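You operate a simulated robot arm through the tools that you are given. There is no shell and no other tool. Be economical: measure what you need, move in short steps, check, and stop when the job is done.

You are at the controls of a simulated two-armed robot. One attempt, no reset.

JOB
Wipe the grey hood, carry it to the small bench and lay the cable on top.
Fine: use the blue cloth and put it back; carry with both hands. What is to be rubbed or washed off counts as gone when no trace of it is left.

It is judged by the outcome, as a careful person would: the job done as asked, and still so three seconds after it is handed in. It fails if anything else is knocked over, pushed out of place, dropped, spilled or broken. Flat cloth is picked up by pressing the open fingertips on it (5 to 10 N) and closing them slowly along it; thin cloth reads only 2 to 8 mm in the jaws.

ROBOT AND FRAMES
Two 7-joint arms with two-finger parallel grippers on one trunk, on a base that drives. Base frame: it is fixed to the floor where the robot stands at the start and does not move with it; the origin is under the middle of the robot, x ahead of it, y to its left, z up. Lengths are in m, angles in degrees, forces in N, time in s.
The left shoulder is at the start at [0.06, 0.143, 0.956], the right one opposite. Places, roughly: grey cable ring [0.75, 2, 0.75]; top of the grey hood [0.6, 0.2, 0.9]; top of the small white bench [0.8, 2.2, 0.8]. Payload 1.57 kg a hand.
Tool frame (each hand has its own): the origin (TCP) lies between the finger pads and is the grasp point; the fingertips stand 0.03 m ahead of it; z points along the fingers, y is the line along which they close. Largest opening 0.11 m; finger width 0.024, thickness 0.012; the body of the gripper, 0.048 by 0.112 m, starts 0.078 m behind the TCP.
Orientation is told as [roll, pitch, yaw] about the base's x, y, z axes, in that order, counted from this pose: with the fingers straight down and closing along the base's y, the tool's x points along the base's -x, its y along +y and its z along -z.

CONTROLS
- The arms move only by the tool servo_tool. It takes "left_targets", "right_targets" or both (then of equal length, played together; a hand with none holds still); each is a list of rows, each a list of 3 entries, a list of its own where there are three numbers: the shift along the tool's x, y, z in units of 50 mm (1.0 is 50 mm), then the turn, a rotation vector about the tool's x, y, z in units of 4 degrees (1.0 is 4 degrees), then the gripper command, from -1 (shut) to 1 (fully open), values between in proportion. In form: [[[dx, dy, dz], [ax, ay, az], grip], ...]. A call has 1 to 8 rows; each row shifts and turns the commanded pose from where the row before left it, along the tool's axes as they then stand. A call with a number of a shift or a turn outside -1 to 1 is refused whole. Rows are played at 5 a second. More than 0.05 m and 8.6 degrees between two rows, or a gripper value outside its range, and nothing of the call is played. Where a pose cannot be reached the arm comes as near as it can. A force on the tool above 40 N (or 10 N above the force at the start of the call, whichever is more), or a blocked arm, ends the call early, and 0.2 s more pass. The fingers move at their own pace (about 0.045 m/s each) and stop on an object; they squeeze with about 23 N. The grip force told is the motor's: it shows also when the fingers shut on nothing. Time passes only in rows, and 0.2 s behind the last, so rows that do not move let the fingers close. The reply holds the time, the measured pose of the TCP, the force on the tool along the base axes, the opening and the grip force, in the units named above and with some noise, with the torque about the TCP (base axes, N m) and any sound that the robot's microphone picked up.
- Cameras (640 x 400 px; columns grow to the right, rows downward): "scene" is now at [0.0496, 0.0326, 1.5787]; the picture's right is [0.35, -0.94, 0.00], its down [-0.73, -0.27, -0.63] and it looks along [0.59, 0.22, -0.78] (base axes); focal length 281 px, centre (320, 200). "left" rides on the left gripper at [0.07, -0.016, -0.141] in its tool frame; the picture's right is [0.23, 0.97, 0.00], its down [-0.85, 0.20, -0.48] and it looks along [-0.47, 0.11, 0.88] (tool axes); focal length 222 px, centre (320, 200). "right" rides on the right gripper at [0.07, 0.016, -0.141] in its tool frame; the picture's right is [-0.23, 0.97, 0.00], its down [-0.86, -0.20, -0.48] and it looks along [-0.47, -0.11, 0.88] (tool axes); focal length 222 px, centre (320, 200). There is no depth. A picture from a camera that has moved, and an enlarged one, comes with that camera's place and axes in the base frame and with its lens. The place of the scene camera against the robot may be out by one fixed shift of up to 0.025 m in any direction.
- camera(camera): a new picture of that camera. It takes no simulated time.
- raise_lower(by): slides the trunk up (or, below 0, down) by that many m; the arms and the scene camera ride with it, the base frame stays. It gives what a move gives, with no picture.
- drive_base(legs): drives the robot by 1 to 6 legs, each [ahead, left, turn to the left] in m, m and degrees, along the robot's own axes; the way and the turn of a leg run together, so that a leg with both is an arc; at most 1.5 m and 180 degrees a leg. The arms and the cameras ride along, it lands a little off, and it stops where it bumps. It gives what a move gives.
- turn_head(pan, tilt): turns the head with the scene camera to pan (to the left, within 86 degrees either way) and tilt (down, from -29 to 69), counted from straight ahead of the robot. It gives what a move gives.
- close_up(camera, box): a new picture of the part [left, top, right, bottom] of that camera's present view, enlarged. It takes no simulated time.
- job_done(): hands the job in; it is judged then, once.

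Work in short steps. Places have to be worked out from the pictures, the camera data and where the tool is seen: move nearer, look again, correct. Check each grasp and each placing, and mend what went wrong. You have 120 turns and 100 pictures in all, those below and enlarged ones among them. Open the grippers and draw the arms clear of the work before you hand the job in, unless the task says otherwise; then end with one line.

The tools are called by a JSON object that holds its "method" and its "body". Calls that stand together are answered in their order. servo_tool: Moves the arms, as the interface text tells. Its arguments: {"type":"object","properties":{"left_targets":{"type":"array"},"right_targets":{"type":"array"}},"required":[]} The other tools are called the same way: raise_lower (by) slides the trunk up or down; drive_base (legs) drives the base; turn_head (pan, tilt) turns the head that bears the scene camera; camera (camera) takes a picture; close_up (camera, box) takes an enlarged picture of a part of a camera's view; job_done () hands the job in.

At the start:

```text
time: 0.0
left_tool_pos: [0.3268, 0.3268, 1.1536]
left_tool_rot: [0.1, 0.0, 0.1]
left_ft_force: [0.4, 0.0, 0.3]
left_moment: [-0.01, 0.01, -0.01]
left_opening: 0.1098
left_grip_force: 0.1
right_tool_pos: [0.4583, -0.0507, 1.1073]
right_tool_rot: [0.1, 0.0, 0.0]
right_ft_force: [-0.2, 0.3, 0.3]
right_moment: [0.04, -0.02, -0.01]
right_opening: 0.1099
right_grip_force: 0.0
trunk travel left (down, up): [-0.555, 0.035]
robot x, y, heading: [0.0021, -0.0005, 0.1]
head pan, tilt: [20.5, 51.0]
```

scene: 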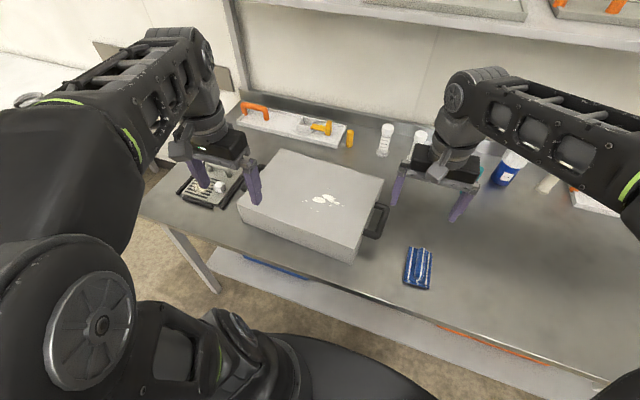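
right: 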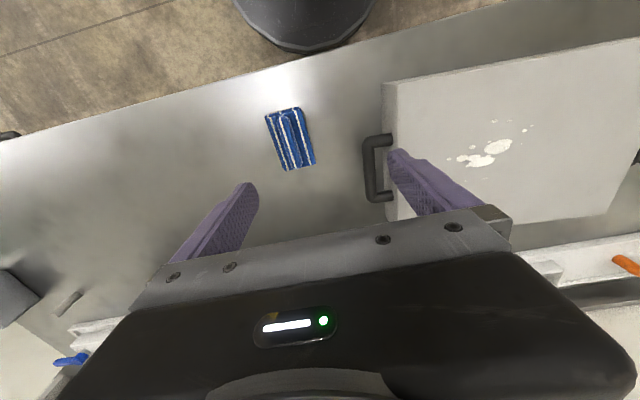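
left: 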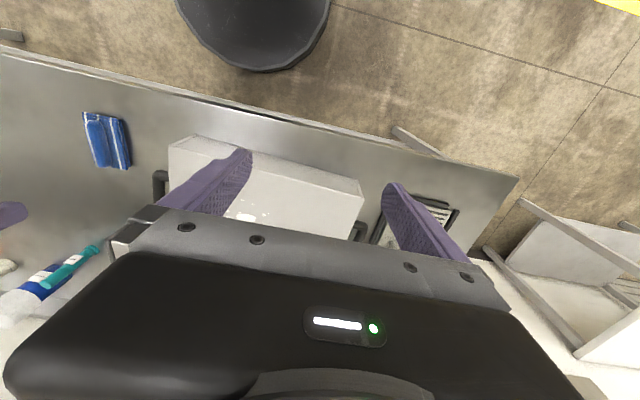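

I'll first look closer at the hood and stain, then turn the head to the small bench.

{"method": "close_up", "body": {"camera": "scene", "box": [170, 90, 450, 300]}}

{"method": "turn_head", "body": {"pan": 75, "tilt": 30}}

{"method": "camera", "body": {"camera": "scene"}}

```text
1.90 times, centred on (310, 195) of scene
camera zoom: at [0.0496, 0.0326, 1.5787], right [0.35, -0.94, 0.0], down [-0.73, -0.27, -0.63], along [0.59, 0.22, -0.78], focal length 536 px, centre (339, 210)
```

zoom: 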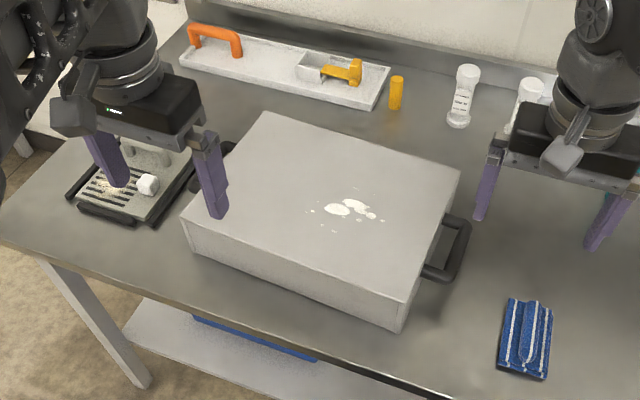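

```text
time: 1.2
left_tool_pos: [0.3264, 0.3254, 1.152]
left_tool_rot: [0.2, 0.0, -0.1]
left_ft_force: [0.2, -0.8, 0.6]
left_moment: [0.02, -0.02, 0.02]
left_opening: 0.11
left_grip_force: 0.1
right_tool_pos: [0.4579, -0.0512, 1.1066]
right_tool_rot: [0.0, 0.0, 0.0]
right_ft_force: [0.2, 0.4, 0.3]
right_moment: [-0.02, 0.0, 0.0]
right_opening: 0.11
right_grip_force: 0.1
trunk travel left (down, up): [-0.555, 0.035]
robot x, y, heading: [-0.0001, -0.0008, 0.1]
head pan, tilt: [75.0, 30.0]
```

```text
95 pictures are left
camera scene: at [0.0018, 0.0933, 1.6095], right [0.97, -0.26, 0.0], down [-0.13, -0.48, -0.87], along [0.22, 0.84, -0.5], focal length 281 px, centre (320, 200)
```

scene: 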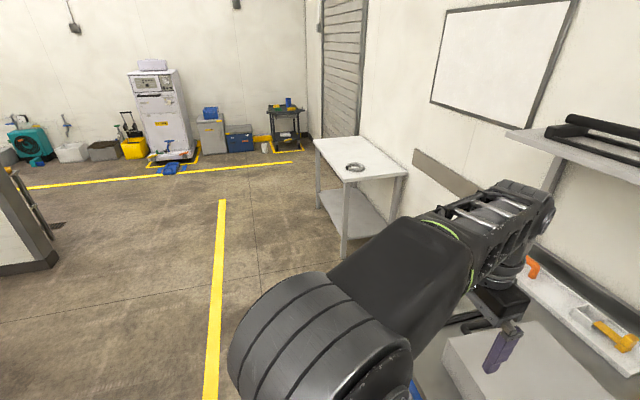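

The bench has only the cable ring on it; zoom to measure it and the ring.

{"method": "close_up", "body": {"camera": "scene", "box": [300, 120, 420, 260]}}

{"method": "turn_head", "body": {"pan": 0, "tilt": 55}}

{"method": "camera", "body": {"camera": "scene"}}

```text
2.86 times, centred on (360, 190) of scene
camera zoom: at [0.0018, 0.0933, 1.6095], right [0.97, -0.26, 0.0], down [-0.13, -0.48, -0.87], along [0.22, 0.84, -0.5], focal length 803 px, centre (206, 229)
```

zoom: 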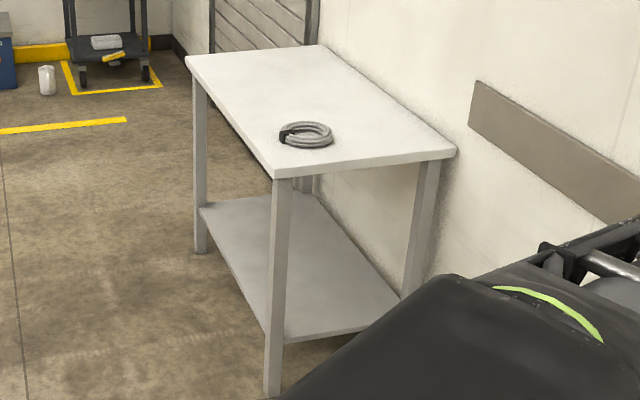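

```text
time: 2.7
left_tool_pos: [0.3263, 0.3273, 1.1539]
left_tool_rot: [0.1, 0.0, 0.1]
left_ft_force: [0.3, -0.1, -0.3]
left_moment: [0.0, 0.05, -0.01]
left_opening: 0.1096
left_grip_force: 0.0
right_tool_pos: [0.4589, -0.0505, 1.107]
right_tool_rot: [0.0, -0.1, 0.0]
right_ft_force: [-0.5, -0.8, 0.8]
right_moment: [0.0, 0.0, 0.02]
right_opening: 0.1101
right_grip_force: 0.0
trunk travel left (down, up): [-0.555, 0.035]
robot x, y, heading: [-0.0008, 0.0004, -0.2]
head pan, tilt: [0.0, 55.0]
```

```text
93 pictures are left
camera scene: at [0.0504, 0.006, 1.5735], right [0.0, -1.0, 0.0], down [-0.82, 0.0, -0.57], along [0.57, 0.0, -0.82], focal length 281 px, centre (320, 200)
```

scene: 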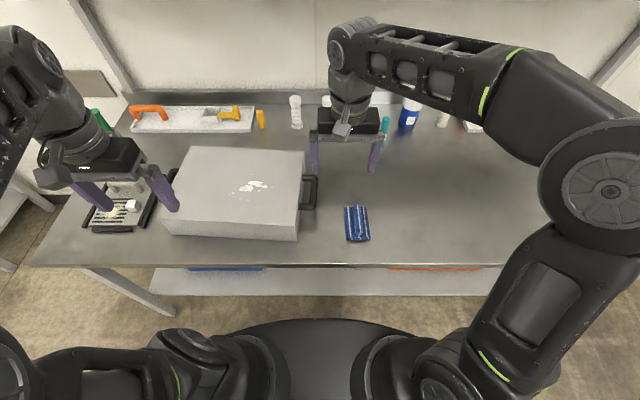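

Bench top spans about x 0.57–1.04, y 1.64–2.53, ring near [0.74, 1.85]. The cloth is near [0.485, -0.118]; lower the right hand to above it and look.

{"method": "servo_tool", "body": {"right_targets": [[[-0.13, -0.33, 0.9], [0, 0, 0], 0.5], [[-0.13, -0.33, 0.9], [0, 0, 0], 0.0], [[-0.13, -0.33, 0.9], [0, 0, 0], 0.0], [[-0.13, -0.33, 0.9], [0, 0, 0], 0.0], [[0, 0, 0], [0, 0, 0], 0.0]]}}

{"method": "camera", "body": {"camera": "right"}}

{"method": "camera", "body": {"camera": "scene"}}

```text
time: 3.9
left_tool_pos: [0.3255, 0.3269, 1.1526]
left_tool_rot: [0.0, 0.1, 0.0]
left_ft_force: [-0.3, 0.8, 0.0]
left_moment: [0.02, -0.01, 0.0]
left_opening: 0.1099
left_grip_force: 0.1
right_tool_pos: [0.4836, -0.1188, 0.9256]
right_tool_rot: [0.0, 0.0, 0.0]
right_ft_force: [0.1, 0.2, -1.3]
right_moment: [0.0, -0.05, 0.0]
right_opening: 0.0552
right_grip_force: 0.1
trunk travel left (down, up): [-0.555, 0.035]
robot x, y, heading: [0.0003, 0.0005, -0.1]
head pan, tilt: [0.0, 55.0]
```

```text
92 pictures are left
camera right: at [0.4137, -0.1024, 1.0674], right [0.23, 0.97, 0.0], down [0.85, -0.2, 0.48], along [0.47, -0.11, -0.88], focal length 222 px, centre (320, 200)
```

right: 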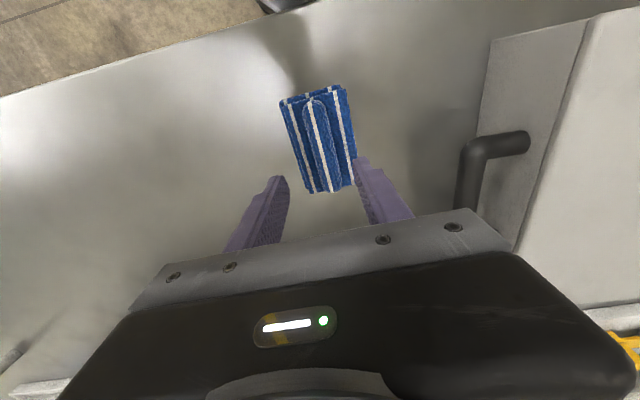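

```text
91 pictures are left
camera scene: at [0.0499, 0.0061, 1.5735], right [0.0, -1.0, 0.0], down [-0.82, 0.0, -0.57], along [0.57, 0.0, -0.82], focal length 281 px, centre (320, 200)
```

scene: 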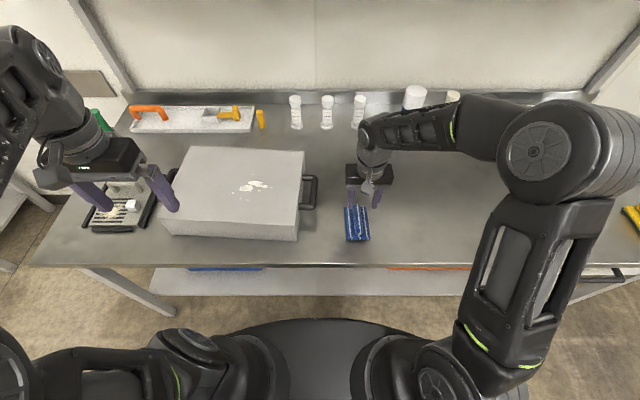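

Cloth centre is ≈[0.482, -0.118], aligned with x, the hand directly above. Lower in steps with the jaw a bit narrower.

{"method": "servo_tool", "body": {"right_targets": [[[0, 0, 0.3], [0, 0, 0], -0.15], [[0, 0, 0.3], [0, 0, 0], -0.15], [[0, 0, 0.3], [0, 0, 0], -0.15], [[0, 0, 0.3], [0, 0, 0], -0.15], [[0, 0, 0.2], [0, 0, 0], -0.15]]}}

{"method": "camera", "body": {"camera": "right"}}

```text
time: 5.1
left_tool_pos: [0.3266, 0.3261, 1.1533]
left_tool_rot: [0.1, 0.1, -0.1]
left_ft_force: [0.1, -0.8, -0.5]
left_moment: [0.0, 0.02, -0.01]
left_opening: 0.11
left_grip_force: 0.0
right_tool_pos: [0.4839, -0.119, 0.8564]
right_tool_rot: [0.0, 0.0, 0.0]
right_ft_force: [-0.1, 0.0, 0.6]
right_moment: [0.04, 0.01, 0.04]
right_opening: 0.0468
right_grip_force: 0.2
trunk travel left (down, up): [-0.555, 0.035]
robot x, y, heading: [-0.002, 0.0015, -0.0]
head pan, tilt: [0.0, 55.0]
```

```text
90 pictures are left
camera right: at [0.4144, -0.1023, 0.9985], right [0.23, 0.97, 0.0], down [0.85, -0.2, 0.48], along [0.47, -0.11, -0.88], focal length 222 px, centre (320, 200)
```

right: 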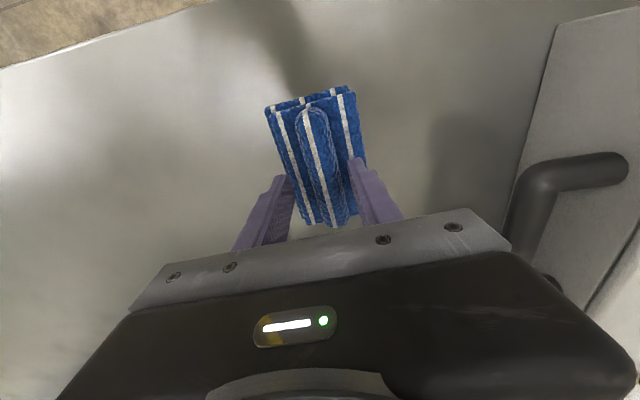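

Fingertips straddle the ridge. Continue down in small rows watching force.

{"method": "servo_tool", "body": {"right_targets": [[[0, 0, 0.12], [0, 0, 0], -0.15], [[0, 0, 0.12], [0, 0, 0], -0.15], [[0, 0, 0.12], [0, 0, 0], -0.15]]}}

```text
time: 5.8
left_tool_pos: [0.3246, 0.3259, 1.1554]
left_tool_rot: [0.0, -0.1, -0.1]
left_ft_force: [-0.4, 0.4, -0.2]
left_moment: [0.04, -0.01, -0.03]
left_opening: 0.1099
left_grip_force: 0.1
right_tool_pos: [0.4848, -0.1176, 0.8472]
right_tool_rot: [-0.1, -0.4, 0.0]
right_ft_force: [-12.4, -3.8, 29.6]
right_moment: [-0.09, 0.53, 0.04]
right_opening: 0.0467
right_grip_force: 0.0
trunk travel left (down, up): [-0.555, 0.035]
robot x, y, heading: [-0.002, -0.0008, -0.1]
head pan, tilt: [0.0, 55.0]
stopped in row 3 (right hand): the force on the tool passed its limit (the readings are from after the stop); the commanded pose is now the measured one
```

Contact with tips at z≈0.817 and force 30 N; ease off a little.

{"method": "servo_tool", "body": {"right_targets": [[[0, 0, -0.03], [0, 0, 0], -0.15], [[0, 0, 0], [0, 0, 0], -0.15]]}}

```text
time: 6.4
left_tool_pos: [0.3249, 0.3258, 1.1539]
left_tool_rot: [0.0, -0.1, 0.1]
left_ft_force: [0.3, 0.0, 0.9]
left_moment: [0.0, -0.01, 0.01]
left_opening: 0.1097
left_grip_force: 0.2
right_tool_pos: [0.4846, -0.1176, 0.848]
right_tool_rot: [0.0, -0.5, 0.0]
right_ft_force: [-10.0, -1.2, 24.1]
right_moment: [-0.03, 0.4, 0.04]
right_opening: 0.0468
right_grip_force: 0.0
trunk travel left (down, up): [-0.555, 0.035]
robot x, y, heading: [-0.0018, 0.001, 0.1]
head pan, tilt: [0.0, 55.0]
```

{"method": "servo_tool", "body": {"right_targets": [[[0.02, 0, -0.08], [0, 0, 0], -0.15], [[0, 0, 0], [0, 0, 0], -0.15]]}}

```text
time: 7.0
left_tool_pos: [0.328, 0.3249, 1.1534]
left_tool_rot: [0.1, 0.1, -0.1]
left_ft_force: [-0.4, -0.8, -0.7]
left_moment: [-0.02, 0.01, 0.0]
left_opening: 0.1098
left_grip_force: 0.1
right_tool_pos: [0.485, -0.1172, 0.8493]
right_tool_rot: [0.0, -0.3, 0.0]
right_ft_force: [0.4, 0.6, -0.5]
right_moment: [0.0, 0.02, -0.01]
right_opening: 0.0469
right_grip_force: 0.1
trunk travel left (down, up): [-0.555, 0.035]
robot x, y, heading: [0.0006, -0.0015, -0.1]
head pan, tilt: [0.0, 55.0]
```

Contact lost; press down ~1.5 mm.

{"method": "servo_tool", "body": {"right_targets": [[[0, 0, 0.035], [0, 0, 0], -0.15], [[0, 0, 0], [0, 0, 0], -0.15]]}}

```text
time: 7.6
left_tool_pos: [0.3265, 0.3257, 1.1544]
left_tool_rot: [0.1, 0.0, 0.0]
left_ft_force: [-0.1, 0.3, -1.1]
left_moment: [-0.05, 0.0, -0.02]
left_opening: 0.1101
left_grip_force: 0.0
right_tool_pos: [0.4861, -0.1176, 0.8484]
right_tool_rot: [0.0, -0.3, 0.0]
right_ft_force: [-0.3, -0.6, 0.0]
right_moment: [0.03, 0.01, 0.05]
right_opening: 0.047
right_grip_force: 0.0
trunk travel left (down, up): [-0.555, 0.035]
robot x, y, heading: [0.0006, -0.0025, 0.0]
head pan, tilt: [0.0, 55.0]
```

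{"method": "servo_tool", "body": {"right_targets": [[[0, 0, 0.03], [0, 0, 0], -0.15], [[0, 0, 0], [0, 0, 0], -0.15]]}}

```text
time: 8.2
left_tool_pos: [0.3258, 0.3262, 1.1542]
left_tool_rot: [0.1, 0.0, 0.0]
left_ft_force: [0.1, -0.3, 0.6]
left_moment: [0.0, 0.03, 0.0]
left_opening: 0.11
left_grip_force: 0.0
right_tool_pos: [0.4848, -0.1179, 0.8483]
right_tool_rot: [0.0, -0.4, 0.1]
right_ft_force: [0.7, -0.6, 7.3]
right_moment: [-0.05, 0.05, -0.03]
right_opening: 0.0469
right_grip_force: 0.0
trunk travel left (down, up): [-0.555, 0.035]
robot x, y, heading: [-0.0002, -0.0006, -0.3]
head pan, tilt: [0.0, 55.0]
```

Force is now 7.3 N, in the window. Close the fingers slowly along the cloth.

{"method": "servo_tool", "body": {"right_targets": [[[0, 0, 0], [0, 0, 0], -0.25], [[0, 0, 0], [0, 0, 0], -0.35], [[0, 0, 0], [0, 0, 0], -0.45], [[0, 0, 0], [0, 0, 0], -0.55], [[0, 0, 0], [0, 0, 0], -0.65], [[0, 0, 0], [0, 0, 0], -0.75], [[0, 0, 0], [0, 0, 0], -0.85], [[0, 0, 0], [0, 0, 0], -1]]}}

{"method": "camera", "body": {"camera": "right"}}

```text
time: 10.0
left_tool_pos: [0.3263, 0.328, 1.1544]
left_tool_rot: [0.0, -0.2, 0.0]
left_ft_force: [0.0, 0.1, -0.4]
left_moment: [0.0, -0.02, -0.03]
left_opening: 0.1099
left_grip_force: 0.1
right_tool_pos: [0.4859, -0.1168, 0.8474]
right_tool_rot: [-0.1, -0.4, 0.0]
right_ft_force: [0.4, 3.1, 14.4]
right_moment: [0.02, 0.12, 0.01]
right_opening: 0.0238
right_grip_force: 15.3
trunk travel left (down, up): [-0.555, 0.035]
robot x, y, heading: [0.0013, 0.0013, -0.1]
head pan, tilt: [0.0, 55.0]
```

```text
89 pictures are left
camera right: at [0.4147, -0.1009, 0.9895], right [0.23, 0.97, 0.0], down [0.85, -0.2, 0.48], along [0.47, -0.11, -0.87], focal length 222 px, centre (320, 200)
```

right: 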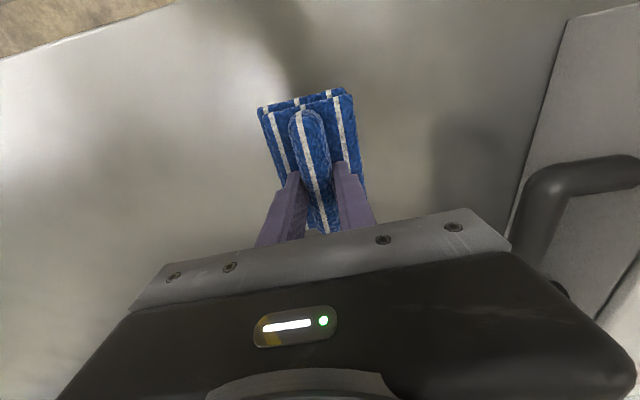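

The fingers grip the ridge (24 mm). Lift straight up and check.

{"method": "servo_tool", "body": {"right_targets": [[[0, 0, 0], [0, 0, 0], -1], [[0, 0, -0.2], [0, 0, 0], -1], [[0, 0, -0.4], [0, 0, 0], -1], [[0, 0, -0.6], [0, 0, 0], -1], [[0, 0, -0.8], [0, 0, 0], -1], [[0, 0, -0.6], [0, 0, 0], -1]]}}

{"method": "camera", "body": {"camera": "right"}}

{"method": "camera", "body": {"camera": "scene"}}

```text
time: 11.4
left_tool_pos: [0.3264, 0.3259, 1.1533]
left_tool_rot: [0.0, 0.1, 0.0]
left_ft_force: [0.7, 0.2, 0.1]
left_moment: [0.02, -0.03, -0.03]
left_opening: 0.1099
left_grip_force: 0.0
right_tool_pos: [0.4844, -0.1158, 0.9772]
right_tool_rot: [0.0, -0.4, -0.1]
right_ft_force: [0.2, -0.1, -0.1]
right_moment: [-0.03, -0.02, 0.0]
right_opening: 0.0233
right_grip_force: 22.9
trunk travel left (down, up): [-0.555, 0.035]
robot x, y, heading: [-0.003, -0.0006, -0.2]
head pan, tilt: [0.0, 55.0]
```

```text
88 pictures are left
camera right: at [0.415, -0.0998, 1.1194], right [0.23, 0.97, 0.0], down [0.85, -0.2, 0.48], along [0.47, -0.11, -0.88], focal length 222 px, centre (320, 200)
```

right: 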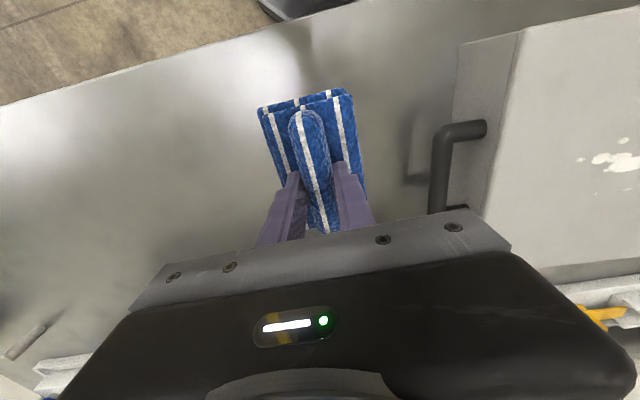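

```text
87 pictures are left
camera scene: at [0.05, 0.0058, 1.5735], right [0.0, -1.0, 0.0], down [-0.82, 0.0, -0.57], along [0.57, 0.0, -0.82], focal length 281 px, centre (320, 200)
```

scene: 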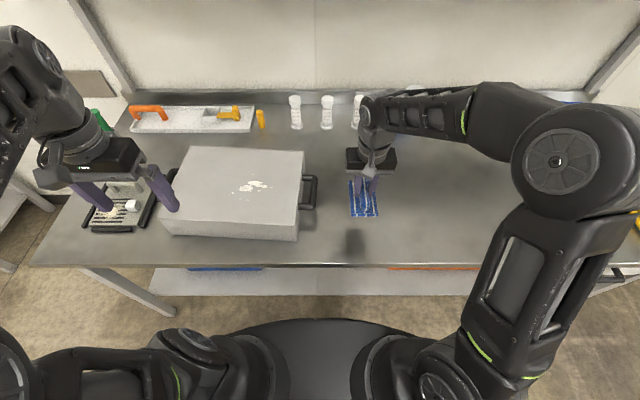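

Cloth held well. Raise a bit more and shift the robot 0.2 m left so the hood is centred in front of it.

{"method": "servo_tool", "body": {"right_targets": [[[0, 0, -0.8], [0, 0, 0], -1], [[0, 0, -0.8], [0, 0, 0], -1]]}}

{"method": "drive_base", "body": {"legs": [[0, 0.2, 0]]}}

{"method": "camera", "body": {"camera": "right"}}

{"method": "camera", "body": {"camera": "scene"}}

```text
time: 12.0
left_tool_pos: [0.3266, 0.3258, 1.1535]
left_tool_rot: [0.1, -0.1, -0.1]
left_ft_force: [0.4, 0.1, 0.3]
left_moment: [-0.02, -0.02, 0.04]
left_opening: 0.1101
left_grip_force: 0.0
right_tool_pos: [0.4844, -0.1181, 1.0571]
right_tool_rot: [0.0, -0.3, 0.0]
right_ft_force: [-0.3, 0.5, -1.3]
right_moment: [-0.02, 0.0, 0.03]
right_opening: 0.0228
right_grip_force: 22.9
trunk travel left (down, up): [-0.555, 0.035]
robot x, y, heading: [-0.0001, 0.0006, 0.0]
head pan, tilt: [0.0, 55.0]
```

```text
time: 13.6
left_tool_pos: [0.3269, 0.5268, 1.1522]
left_tool_rot: [0.0, 0.0, -0.2]
left_ft_force: [1.3, 0.5, -0.1]
left_moment: [0.0, 0.02, -0.03]
left_opening: 0.1099
left_grip_force: 0.1
right_tool_pos: [0.4851, 0.0821, 1.0583]
right_tool_rot: [0.0, -0.3, -0.2]
right_ft_force: [-0.2, 0.6, -0.6]
right_moment: [-0.07, 0.01, 0.01]
right_opening: 0.0232
right_grip_force: 23.4
trunk travel left (down, up): [-0.555, 0.035]
robot x, y, heading: [0.0033, 0.2007, -0.3]
head pan, tilt: [0.0, 55.0]
```

```text
86 pictures are left
camera right: at [0.4141, 0.0981, 1.1992], right [0.23, 0.97, 0.0], down [0.85, -0.2, 0.48], along [0.47, -0.11, -0.88], focal length 222 px, centre (320, 200)
```

right: 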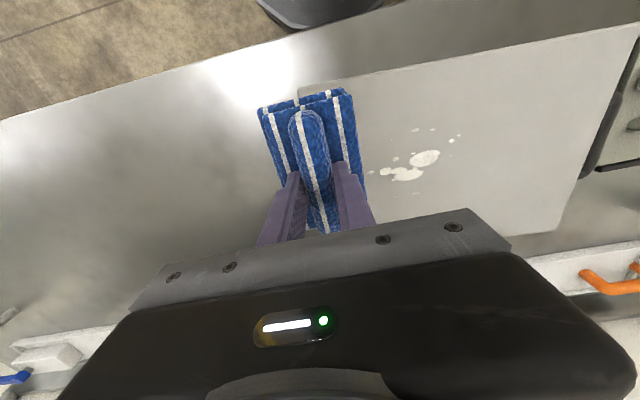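

```text
85 pictures are left
camera scene: at [0.0507, 0.2068, 1.5735], right [0.0, -1.0, 0.0], down [-0.82, 0.0, -0.57], along [0.57, 0.0, -0.82], focal length 281 px, centre (320, 200)
```

scene: 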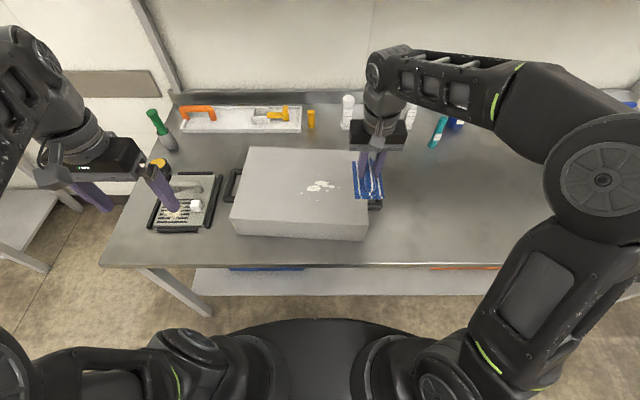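

Stain covers about x 0.50–0.60, y 0.15–0.26 on a top at z≈0.905. Bring the pad above its middle.

{"method": "servo_tool", "body": {"right_targets": [[[-0.4, 0.82, 0], [0, 0, 0], -1], [[-0.4, 0.82, 0.3], [0, 0, 0], -1], [[-0.4, 0.82, 0.5], [0, 0, 0], -1], [[0, 0, 0.4], [0, 0, 0], -1]]}}

{"method": "camera", "body": {"camera": "right"}}

{"method": "camera", "body": {"camera": "scene"}}

```text
refused: row 3 steps farther than a row can; nothing moved
```

```text
84 pictures are left
camera right: at [0.4141, 0.0981, 1.1992], right [0.23, 0.97, 0.0], down [0.85, -0.2, 0.48], along [0.47, -0.11, -0.88], focal length 222 px, centre (320, 200)
```

right: 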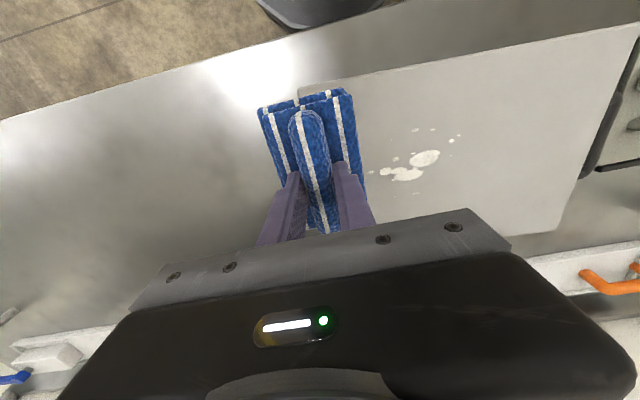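

```text
83 pictures are left
camera scene: at [0.0507, 0.2068, 1.5735], right [0.0, -1.0, 0.0], down [-0.82, 0.0, -0.57], along [0.57, 0.0, -0.82], focal length 281 px, centre (320, 200)
```

scene: 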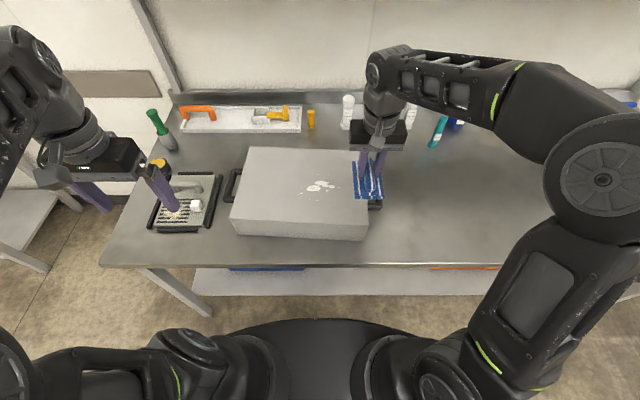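

The row was a little too long; split it.

{"method": "servo_tool", "body": {"right_targets": [[[-0.4, 0.82, 0], [0, 0, 0], -1], [[-0.4, 0.82, 0.2], [0, 0, 0], -1], [[-0.4, 0.82, 0.2], [0, 0, 0], -1], [[0, 0, 0.5], [0, 0, 0], -1], [[0, 0, 0.3], [0, 0, 0], -1]]}}

{"method": "camera", "body": {"camera": "scene"}}

```text
time: 14.8
left_tool_pos: [0.3287, 0.5249, 1.1528]
left_tool_rot: [0.1, 0.0, -0.1]
left_ft_force: [0.6, 1.1, -0.8]
left_moment: [0.01, 0.0, 0.0]
left_opening: 0.1101
left_grip_force: 0.1
right_tool_pos: [0.546, 0.205, 0.998]
right_tool_rot: [0.0, -0.3, -0.2]
right_ft_force: [-0.4, 0.0, -0.9]
right_moment: [-0.02, -0.01, -0.01]
right_opening: 0.0231
right_grip_force: 22.8
trunk travel left (down, up): [-0.555, 0.035]
robot x, y, heading: [-0.0024, 0.201, -0.3]
head pan, tilt: [0.0, 55.0]
```

```text
82 pictures are left
camera scene: at [0.0511, 0.2059, 1.5735], right [0.0, -1.0, 0.0], down [-0.82, 0.0, -0.57], along [0.57, 0.0, -0.82], focal length 281 px, centre (320, 200)
```

scene: 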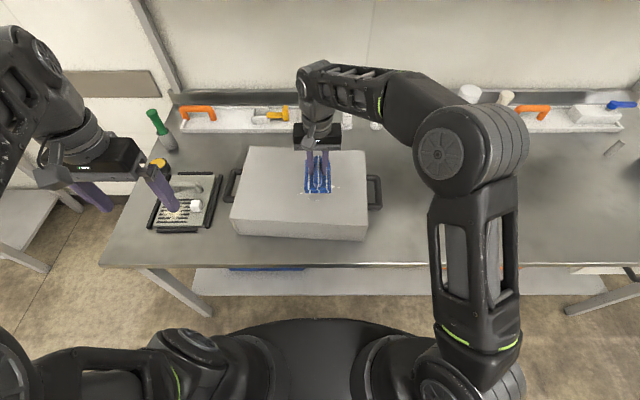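

Over the stain. Descend slowly until contact.

{"method": "servo_tool", "body": {"right_targets": [[[0, 0, 0.15], [0, 0, 0], -1], [[0, 0, 0.15], [0, 0, 0], -1], [[0, 0, 0.1], [0, 0, 0], -1], [[0, 0, 0.1], [0, 0, 0], -1], [[0, 0, 0.1], [0, 0, 0], -1], [[0, 0, 0.08], [0, 0, 0], -1]]}}

```text
time: 16.2
left_tool_pos: [0.3271, 0.5253, 1.1531]
left_tool_rot: [0.2, 0.0, -0.2]
left_ft_force: [-0.1, -0.6, -0.5]
left_moment: [-0.01, -0.01, 0.0]
left_opening: 0.1102
left_grip_force: 0.0
right_tool_pos: [0.5451, 0.2041, 0.9643]
right_tool_rot: [0.0, -0.3, -0.2]
right_ft_force: [-0.9, 0.0, -1.8]
right_moment: [0.01, -0.03, 0.01]
right_opening: 0.0229
right_grip_force: 22.7
trunk travel left (down, up): [-0.555, 0.035]
robot x, y, heading: [0.0013, 0.1999, -0.4]
head pan, tilt: [0.0, 55.0]
```

{"method": "servo_tool", "body": {"right_targets": [[[0, 0, 0.06], [0, 0, 0], -1], [[0, 0, 0.06], [0, 0, 0], -1], [[0, 0, 0.06], [0, 0, 0], -1]]}}

```text
time: 17.0
left_tool_pos: [0.3279, 0.5257, 1.1534]
left_tool_rot: [0.2, 0.1, -0.2]
left_ft_force: [0.0, 1.1, -0.4]
left_moment: [0.0, 0.01, -0.02]
left_opening: 0.1102
left_grip_force: 0.0
right_tool_pos: [0.5462, 0.2035, 0.9531]
right_tool_rot: [0.1, -0.3, -0.1]
right_ft_force: [-0.6, 0.1, -0.6]
right_moment: [0.01, -0.04, 0.05]
right_opening: 0.023
right_grip_force: 22.9
trunk travel left (down, up): [-0.555, 0.035]
robot x, y, heading: [0.0025, 0.199, -0.2]
head pan, tilt: [0.0, 55.0]
```

{"method": "servo_tool", "body": {"right_targets": [[[0, 0, 0.06], [0, 0, 0], -1], [[0, 0, 0.06], [0, 0, 0], -1]]}}

{"method": "camera", "body": {"camera": "right"}}

```text
time: 17.6
left_tool_pos: [0.3282, 0.5255, 1.1537]
left_tool_rot: [0.1, 0.1, -0.2]
left_ft_force: [0.3, -0.4, 0.3]
left_moment: [0.01, -0.02, 0.01]
left_opening: 0.1099
left_grip_force: 0.2
right_tool_pos: [0.5458, 0.2031, 0.9493]
right_tool_rot: [-0.1, -0.4, -0.3]
right_ft_force: [0.1, 0.1, -0.9]
right_moment: [-0.02, 0.02, -0.03]
right_opening: 0.023
right_grip_force: 23.0
trunk travel left (down, up): [-0.555, 0.035]
robot x, y, heading: [0.0033, 0.2003, -0.2]
head pan, tilt: [0.0, 55.0]
```

```text
81 pictures are left
camera right: at [0.4752, 0.22, 1.091], right [0.23, 0.97, 0.0], down [0.85, -0.2, 0.48], along [0.47, -0.11, -0.88], focal length 222 px, centre (320, 200)
```

right: 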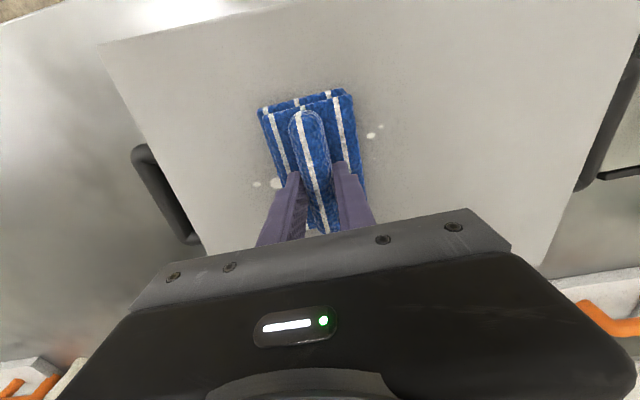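

Very close. Continue down by millimetres.

{"method": "servo_tool", "body": {"right_targets": [[[0, 0, 0.05], [0, 0, 0], -1], [[0, 0, 0.05], [0, 0, 0], -1], [[0, 0, 0.05], [0, 0, 0], -1]]}}

```text
time: 18.5
left_tool_pos: [0.3256, 0.5251, 1.1543]
left_tool_rot: [0.1, -0.1, -0.2]
left_ft_force: [0.5, 0.2, 0.0]
left_moment: [0.0, 0.03, -0.02]
left_opening: 0.1102
left_grip_force: 0.1
right_tool_pos: [0.5465, 0.204, 0.9477]
right_tool_rot: [0.2, -0.8, -0.2]
right_ft_force: [-6.5, -3.4, 18.9]
right_moment: [-0.33, 0.63, 0.05]
right_opening: 0.0229
right_grip_force: 22.9
trunk travel left (down, up): [-0.555, 0.035]
robot x, y, heading: [-0.0002, 0.2004, -0.1]
head pan, tilt: [0.0, 55.0]
stopped in row 3 (right hand): the force on the tool passed its limit (the readings are from after the stop); the commanded pose is now the measured one
```

Contact at TCP z 0.948. Ease to a light press, then stroke along +y and back.

{"method": "servo_tool", "body": {"right_targets": [[[0, 0, -0.025], [0, 0, 0], -1], [[0, 0, 0], [0, 0, 0], -1]]}}

```text
time: 19.1
left_tool_pos: [0.3257, 0.5248, 1.1546]
left_tool_rot: [0.1, -0.1, -0.3]
left_ft_force: [-0.7, 0.0, -0.8]
left_moment: [-0.01, 0.0, -0.02]
left_opening: 0.11
left_grip_force: 0.0
right_tool_pos: [0.5471, 0.2049, 0.9481]
right_tool_rot: [0.2, -0.9, -0.2]
right_ft_force: [-2.8, -2.0, 17.4]
right_moment: [-0.18, 0.24, -0.05]
right_opening: 0.023
right_grip_force: 23.1
trunk travel left (down, up): [-0.555, 0.035]
robot x, y, heading: [-0.0062, 0.2005, -0.1]
head pan, tilt: [0.0, 55.0]
```

{"method": "servo_tool", "body": {"right_targets": [[[0, 0, -0.02], [0, 0, 0], -1], [[0, 0.2, 0], [0, 0, 0], -1], [[0, 0.3, 0], [0, 0, 0], -1], [[0, 0.3, 0], [0, 0, 0], -1], [[0, 0.3, 0], [0, 0, 0], -1], [[0, 0.2, 0], [0, 0, 0], -1]]}}

{"method": "camera", "body": {"camera": "right"}}

```text
time: 20.5
left_tool_pos: [0.3276, 0.5246, 1.1546]
left_tool_rot: [0.1, -0.1, -0.3]
left_ft_force: [0.4, 0.0, 0.4]
left_moment: [0.01, 0.02, -0.01]
left_opening: 0.1098
left_grip_force: 0.0
right_tool_pos: [0.5479, 0.2701, 0.9481]
right_tool_rot: [0.1, -0.8, -0.2]
right_ft_force: [-0.9, -6.8, 15.9]
right_moment: [-0.39, 0.22, 0.11]
right_opening: 0.0232
right_grip_force: 22.8
trunk travel left (down, up): [-0.555, 0.035]
robot x, y, heading: [0.0023, 0.1986, -0.2]
head pan, tilt: [0.0, 55.0]
```

```text
80 pictures are left
camera right: at [0.4758, 0.2846, 1.0889], right [0.23, 0.97, 0.01], down [0.85, -0.2, 0.49], along [0.48, -0.11, -0.87], focal length 222 px, centre (320, 200)
```

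right: 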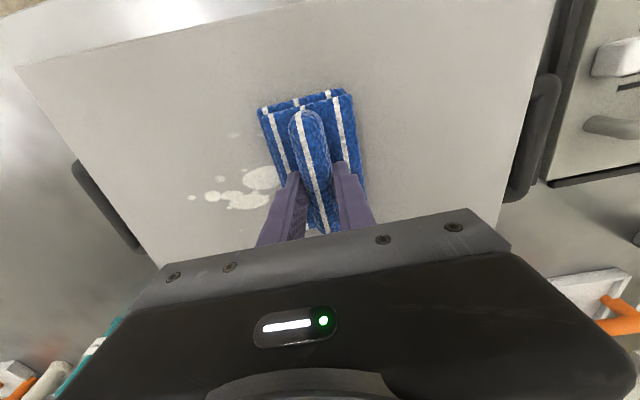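

The stain fades under the cloth. Stroke back across to y≈0.13.

{"method": "servo_tool", "body": {"right_targets": [[[0, -0.4, 0], [0, 0, 0], -1], [[0, -0.4, 0], [0, 0, 0], -1], [[0, -0.4, 0], [0, 0, 0], -1], [[0, -0.4, 0], [0, 0, 0], -1], [[0, -0.4, 0], [0, 0, 0], -1], [[0, -0.4, 0], [0, 0, 0], -1], [[0, -0.4, 0], [0, 0, 0], -1]]}}

{"method": "camera", "body": {"camera": "right"}}

```text
time: 22.1
left_tool_pos: [0.3268, 0.5252, 1.1534]
left_tool_rot: [0.0, -0.2, -0.2]
left_ft_force: [0.4, 0.3, 0.4]
left_moment: [-0.02, 0.0, -0.02]
left_opening: 0.1098
left_grip_force: 0.1
right_tool_pos: [0.5467, 0.1292, 0.9474]
right_tool_rot: [0.2, -0.8, -0.2]
right_ft_force: [0.4, 4.1, 15.2]
right_moment: [0.04, 0.18, -0.12]
right_opening: 0.0231
right_grip_force: 22.4
trunk travel left (down, up): [-0.555, 0.035]
robot x, y, heading: [-0.0031, 0.1988, -0.1]
head pan, tilt: [0.0, 55.0]
```

```text
79 pictures are left
camera right: at [0.4752, 0.1455, 1.0889], right [0.23, 0.97, 0.01], down [0.85, -0.2, 0.49], along [0.48, -0.11, -0.87], focal length 222 px, centre (320, 200)
```

right: 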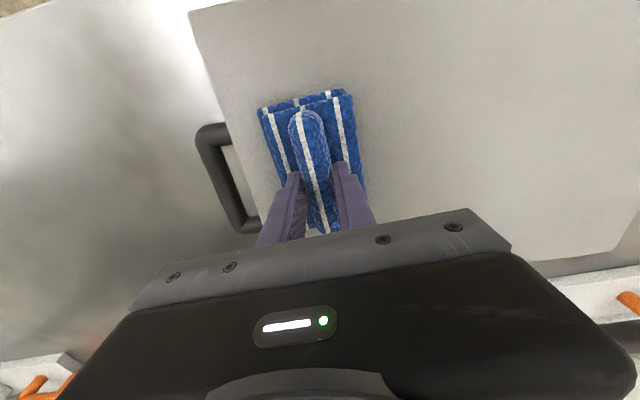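

Most is gone. Do more passes at x ≈0.575 and ≈0.52.

{"method": "servo_tool", "body": {"right_targets": [[[-0.5, 0, 0], [0, 0, 0], -1], [[0, 0.45, 0], [0, 0, 0], -1], [[0, 0.45, 0], [0, 0, 0], -1], [[0, 0.45, 0], [0, 0, 0], -1], [[0, 0.45, 0], [0, 0, 0], -1], [[0, 0.45, 0], [0, 0, 0], -1], [[0, 0.45, 0], [0, 0, 0], -1], [[0, 0.2, 0], [0, 0, 0], -1]]}}

{"method": "servo_tool", "body": {"right_targets": [[[0.9, 0, 0], [0, 0, 0], -1], [[0, -0.45, 0], [0, 0, 0], -1], [[0, -0.45, 0], [0, 0, 0], -1], [[0, -0.45, 0], [0, 0, 0], -1], [[0, -0.45, 0], [0, 0, 0], -1], [[0, -0.45, 0], [0, 0, 0], -1], [[0, -0.45, 0], [0, 0, 0], -1], [[0, -0.2, 0], [0, 0, 0], -1]]}}

{"method": "servo_tool", "body": {"right_targets": [[[-0.4, 0, 0], [0, 0, 0], -1], [[0, 0.45, 0], [0, 0, 0], -1], [[0, 0.45, 0], [0, 0, 0], -1], [[0, 0.45, 0], [0, 0, 0], -1], [[0, 0.45, 0], [0, 0, 0], -1], [[0, 0.45, 0], [0, 0, 0], -1], [[0, 0.45, 0], [0, 0, 0], -1], [[0, 0.3, 0], [0, 0, 0], -1]]}}

{"method": "camera", "body": {"camera": "right"}}

{"method": "camera", "body": {"camera": "scene"}}

```text
time: 23.9
left_tool_pos: [0.3267, 0.5244, 1.1538]
left_tool_rot: [0.1, -0.1, -0.2]
left_ft_force: [0.7, 0.2, 0.9]
left_moment: [0.01, -0.02, -0.01]
left_opening: 0.1101
left_grip_force: 0.0
right_tool_pos: [0.5717, 0.2748, 0.9468]
right_tool_rot: [0.2, -0.7, -0.1]
right_ft_force: [-1.4, -4.1, 8.7]
right_moment: [-0.27, 0.11, 0.02]
right_opening: 0.0231
right_grip_force: 23.3
trunk travel left (down, up): [-0.555, 0.035]
robot x, y, heading: [-0.0012, 0.1997, -0.1]
head pan, tilt: [0.0, 55.0]
```

```text
time: 25.7
left_tool_pos: [0.3274, 0.5257, 1.153]
left_tool_rot: [0.0, -0.1, -0.3]
left_ft_force: [-0.5, 0.5, -0.3]
left_moment: [-0.03, 0.0, -0.02]
left_opening: 0.11
left_grip_force: 0.1
right_tool_pos: [0.5268, 0.1294, 0.9475]
right_tool_rot: [0.3, -0.7, -0.1]
right_ft_force: [0.3, 4.0, 10.3]
right_moment: [0.02, 0.28, -0.06]
right_opening: 0.023
right_grip_force: 23.4
trunk travel left (down, up): [-0.555, 0.035]
robot x, y, heading: [-0.0047, 0.202, -0.4]
head pan, tilt: [0.0, 55.0]
```

```text
time: 27.5
left_tool_pos: [0.3259, 0.5248, 1.1536]
left_tool_rot: [0.1, -0.1, -0.2]
left_ft_force: [-0.1, -0.1, 0.0]
left_moment: [0.02, -0.03, 0.0]
left_opening: 0.11
left_grip_force: 0.0
right_tool_pos: [0.548, 0.2799, 0.9469]
right_tool_rot: [0.2, -0.7, -0.2]
right_ft_force: [0.4, -6.2, 12.7]
right_moment: [-0.27, -0.04, 0.03]
right_opening: 0.0234
right_grip_force: 22.8
trunk travel left (down, up): [-0.555, 0.035]
robot x, y, heading: [0.0005, 0.198, -0.0]
head pan, tilt: [0.0, 55.0]
```

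```text
78 pictures are left
camera right: at [0.476, 0.2953, 1.089], right [0.23, 0.97, 0.01], down [0.85, -0.2, 0.49], along [0.48, -0.11, -0.87], focal length 222 px, centre (320, 200)
```

right: 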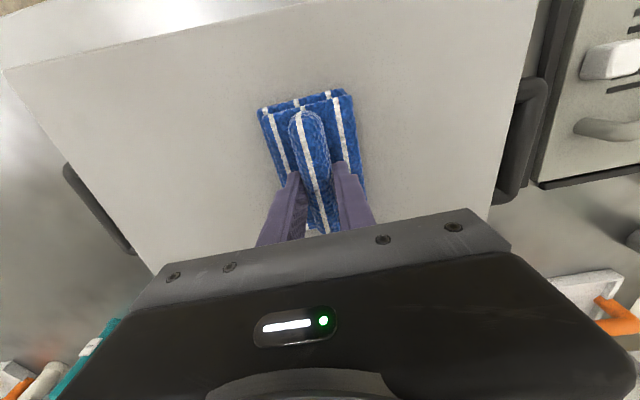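

```text
77 pictures are left
camera scene: at [0.0492, 0.2046, 1.5735], right [0.0, -1.0, 0.0], down [-0.82, 0.0, -0.57], along [0.57, 0.0, -0.82], focal length 281 px, centre (320, 200)
```

scene: 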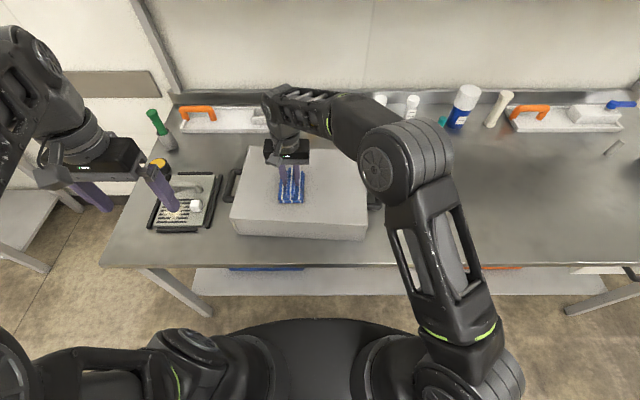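

Looks clean. Lift off and move toward the cloth's home, then inspect the top closely.

{"method": "servo_tool", "body": {"right_targets": [[[0, 0, -0.6], [0, 0, 0], -1], [[0, 0, -0.6], [0, 0, 0], -1], [[0.2, -0.9, 0], [0, 0, 0], -1], [[0.2, -0.9, 0], [0, 0, 0], -1], [[0.2, -0.9, 0], [0, 0, 0], -1], [[0.2, -0.9, 0], [0, 0, 0], -1], [[0.2, -0.9, 0], [0, 0, 0], -1]]}}

{"method": "close_up", "body": {"camera": "scene", "box": [220, 130, 390, 250]}}

{"method": "camera", "body": {"camera": "right"}}

```text
time: 29.1
left_tool_pos: [0.3268, 0.5242, 1.1537]
left_tool_rot: [0.0, 0.0, -0.2]
left_ft_force: [0.1, 0.1, 0.4]
left_moment: [0.03, 0.01, 0.01]
left_opening: 0.11
left_grip_force: 0.0
right_tool_pos: [0.4971, 0.0535, 1.0059]
right_tool_rot: [0.3, -0.6, 0.0]
right_ft_force: [-0.9, 0.7, 0.1]
right_moment: [0.04, 0.01, -0.02]
right_opening: 0.0231
right_grip_force: 23.0
trunk travel left (down, up): [-0.555, 0.035]
robot x, y, heading: [-0.0004, 0.1969, -0.2]
head pan, tilt: [0.0, 55.0]
```

```text
3.33 times, centred on (305, 190) of scene
camera zoom: at [0.0501, 0.2041, 1.5735], right [0.0, -1.0, 0.0], down [-0.82, 0.0, -0.57], along [0.57, 0.0, -0.82], focal length 937 px, centre (370, 233)
```

zoom: 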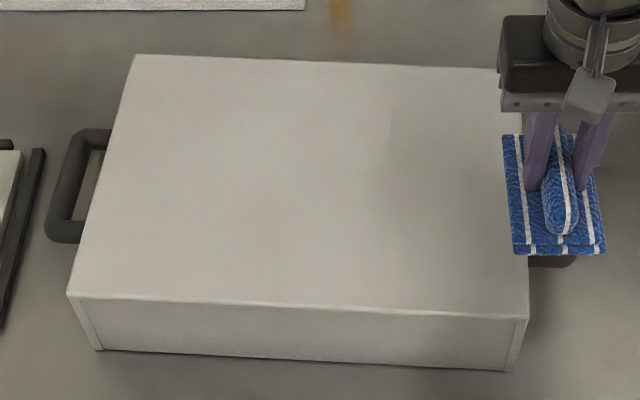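

```text
75 pictures are left
camera right: at [0.4255, 0.0687, 1.1471], right [0.23, 0.97, 0.01], down [0.85, -0.2, 0.49], along [0.48, -0.11, -0.87], focal length 222 px, centre (320, 200)
```

right: 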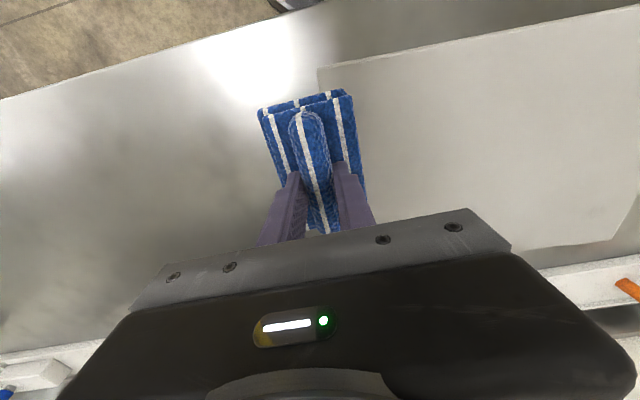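

Appears clean; zoom tighter on the former stain area to rule out faint traces.

{"method": "close_up", "body": {"camera": "scene", "box": [280, 160, 350, 210]}}

{"method": "close_up", "body": {"camera": "right", "box": [350, 60, 610, 230]}}

```text
8.00 times, centred on (315, 185) of scene
camera zoom: at [0.0501, 0.2041, 1.5735], right [0.0, -1.0, 0.0], down [-0.82, 0.0, -0.57], along [0.57, 0.0, -0.82], focal length 2249 px, centre (360, 320)
```

zoom: 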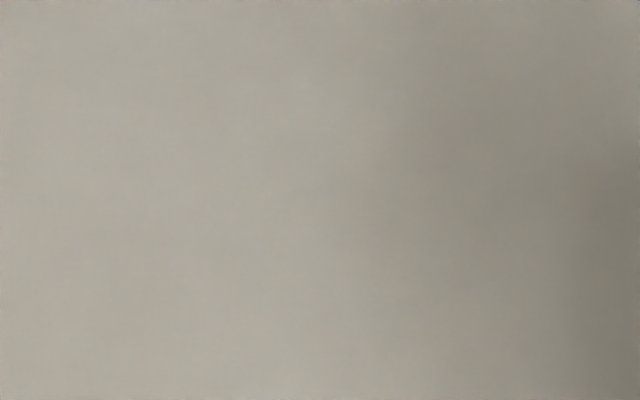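

```text
2.35 times, centred on (480, 145) of right
camera zoom: at [0.4255, 0.0687, 1.1471], right [0.23, 0.97, 0.01], down [0.85, -0.2, 0.49], along [0.48, -0.11, -0.87], focal length 523 px, centre (-56, 329)
```

zoom: 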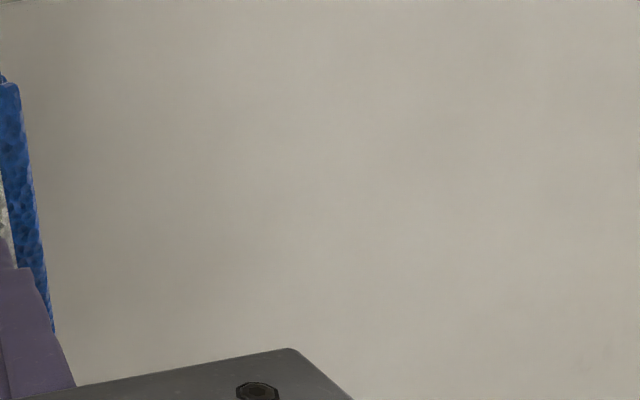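

The top is clean. Bring the cloth back above its spot [0.485, -0.117] and lower.

{"method": "servo_tool", "body": {"right_targets": [[[0.06, -0.85, 0], [0, 0, 0], -1], [[0.06, -0.85, 0], [0, 0, 0], -1], [[0.06, -0.85, 0], [0, 0, 0], -1], [[0.06, -0.86, 0], [0, 0, 0], -1], [[0, 0, 0.8], [0, 0, 0], -1], [[0, 0, 0.8], [0, 0, 0], -1], [[0, 0, 0.8], [0, 0, 0], -1], [[0, 0, 0.3], [0, 0, 0], -1]]}}

{"method": "camera", "body": {"camera": "right"}}

```text
time: 30.9
left_tool_pos: [0.3274, 0.5252, 1.1524]
left_tool_rot: [0.1, 0.0, -0.2]
left_ft_force: [0.4, 0.1, 0.0]
left_moment: [0.01, -0.05, 0.01]
left_opening: 0.1102
left_grip_force: 0.1
right_tool_pos: [0.4873, -0.1161, 0.8724]
right_tool_rot: [0.2, -0.7, -0.1]
right_ft_force: [-0.8, 0.9, -0.6]
right_moment: [0.0, -0.01, -0.01]
right_opening: 0.0232
right_grip_force: 23.0
trunk travel left (down, up): [-0.555, 0.035]
robot x, y, heading: [0.0025, 0.1963, -0.2]
head pan, tilt: [0.0, 55.0]
```

```text
72 pictures are left
camera right: at [0.4156, -0.1007, 1.0131], right [0.23, 0.97, 0.01], down [0.85, -0.2, 0.49], along [0.48, -0.11, -0.87], focal length 222 px, centre (320, 200)
```

right: 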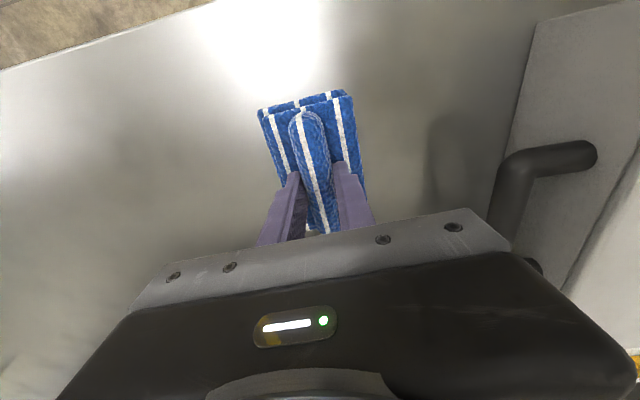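

{"method": "servo_tool", "body": {"right_targets": [[[0.02, 0, 0.2], [0, 0, 0], -1], [[0.02, 0, 0.15], [0, 0, 0], -1], [[0, 0, 0.06], [0, 0, 0], -1], [[0, 0, 0.04], [0, 0, 0], -1], [[0, 0, 0], [0, 0, 0], -1]]}}

```text
time: 32.1
left_tool_pos: [0.3275, 0.5251, 1.1542]
left_tool_rot: [0.0, 0.0, -0.2]
left_ft_force: [-0.2, 0.0, -1.5]
left_moment: [0.02, -0.01, -0.01]
left_opening: 0.11
left_grip_force: 0.1
right_tool_pos: [0.4836, -0.1156, 0.8481]
right_tool_rot: [0.2, -0.7, -0.2]
right_ft_force: [-0.7, -0.5, -0.5]
right_moment: [-0.01, -0.01, -0.02]
right_opening: 0.023
right_grip_force: 23.2
trunk travel left (down, up): [-0.555, 0.035]
robot x, y, heading: [-0.0033, 0.1969, -0.5]
head pan, tilt: [0.0, 55.0]
```

Nearly touching; go down 1–2 mm more, then open gently and lift.

{"method": "servo_tool", "body": {"right_targets": [[[0, 0, 0.03], [0, 0, 0], -1], [[0, 0, 0], [0, 0, 0], -0.5], [[0, 0, 0], [0, 0, 0], -0.15], [[0, 0, 0], [0, 0, 0], -0.15]]}}

{"method": "servo_tool", "body": {"right_targets": [[[0, 0, -0.2], [0, 0, 0], -0.1], [[0, 0, -0.6], [0, 0, 0], 0], [[0, 0, -0.8], [0, 0, 0], 0], [[0, 0, -0.8], [0, 0, 0], 0], [[0, 0, -0.8], [0, 0, 0], 0]]}}

{"method": "camera", "body": {"camera": "right"}}

{"method": "camera", "body": {"camera": "scene"}}

```text
time: 33.1
left_tool_pos: [0.327, 0.5255, 1.1533]
left_tool_rot: [0.0, 0.0, -0.2]
left_ft_force: [0.4, 0.2, 1.1]
left_moment: [0.0, 0.01, -0.01]
left_opening: 0.1098
left_grip_force: 0.3
right_tool_pos: [0.4854, -0.1147, 0.8479]
right_tool_rot: [0.2, -0.8, -0.2]
right_ft_force: [0.9, 2.0, 8.0]
right_moment: [-0.06, 0.09, -0.01]
right_opening: 0.0438
right_grip_force: 0.0
trunk travel left (down, up): [-0.555, 0.035]
robot x, y, heading: [0.0015, 0.2001, -0.2]
head pan, tilt: [0.0, 55.0]
```

```text
time: 34.3
left_tool_pos: [0.327, 0.5249, 1.1541]
left_tool_rot: [0.1, 0.1, -0.3]
left_ft_force: [-0.2, 0.5, -0.1]
left_moment: [-0.03, -0.02, 0.0]
left_opening: 0.1101
left_grip_force: 0.2
right_tool_pos: [0.4806, -0.1171, 1.0079]
right_tool_rot: [0.3, -0.6, -0.3]
right_ft_force: [0.4, 0.4, 0.2]
right_moment: [0.02, 0.02, 0.01]
right_opening: 0.0549
right_grip_force: 0.1
trunk travel left (down, up): [-0.555, 0.035]
robot x, y, heading: [-0.0016, 0.1979, -0.0]
head pan, tilt: [0.0, 55.0]
```

```text
71 pictures are left
camera right: at [0.41, -0.1016, 1.1486], right [0.23, 0.97, 0.01], down [0.85, -0.2, 0.49], along [0.48, -0.11, -0.87], focal length 222 px, centre (320, 200)
```

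right: 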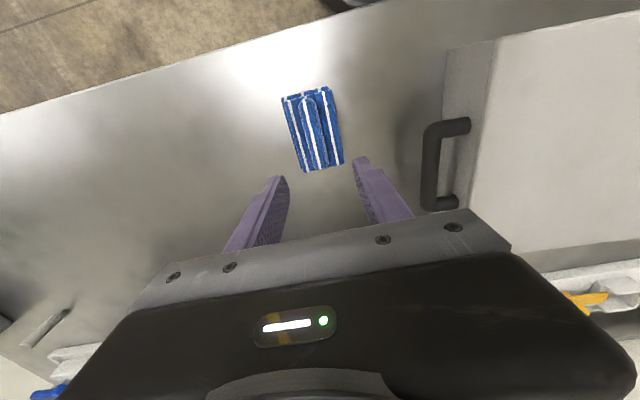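

```text
70 pictures are left
camera scene: at [0.05, 0.2054, 1.5735], right [0.0, -1.0, 0.0], down [-0.82, 0.0, -0.57], along [0.57, 0.0, -0.82], focal length 281 px, centre (320, 200)
```

scene: 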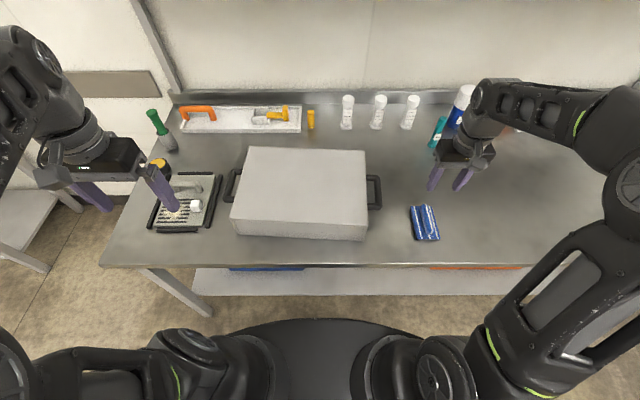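

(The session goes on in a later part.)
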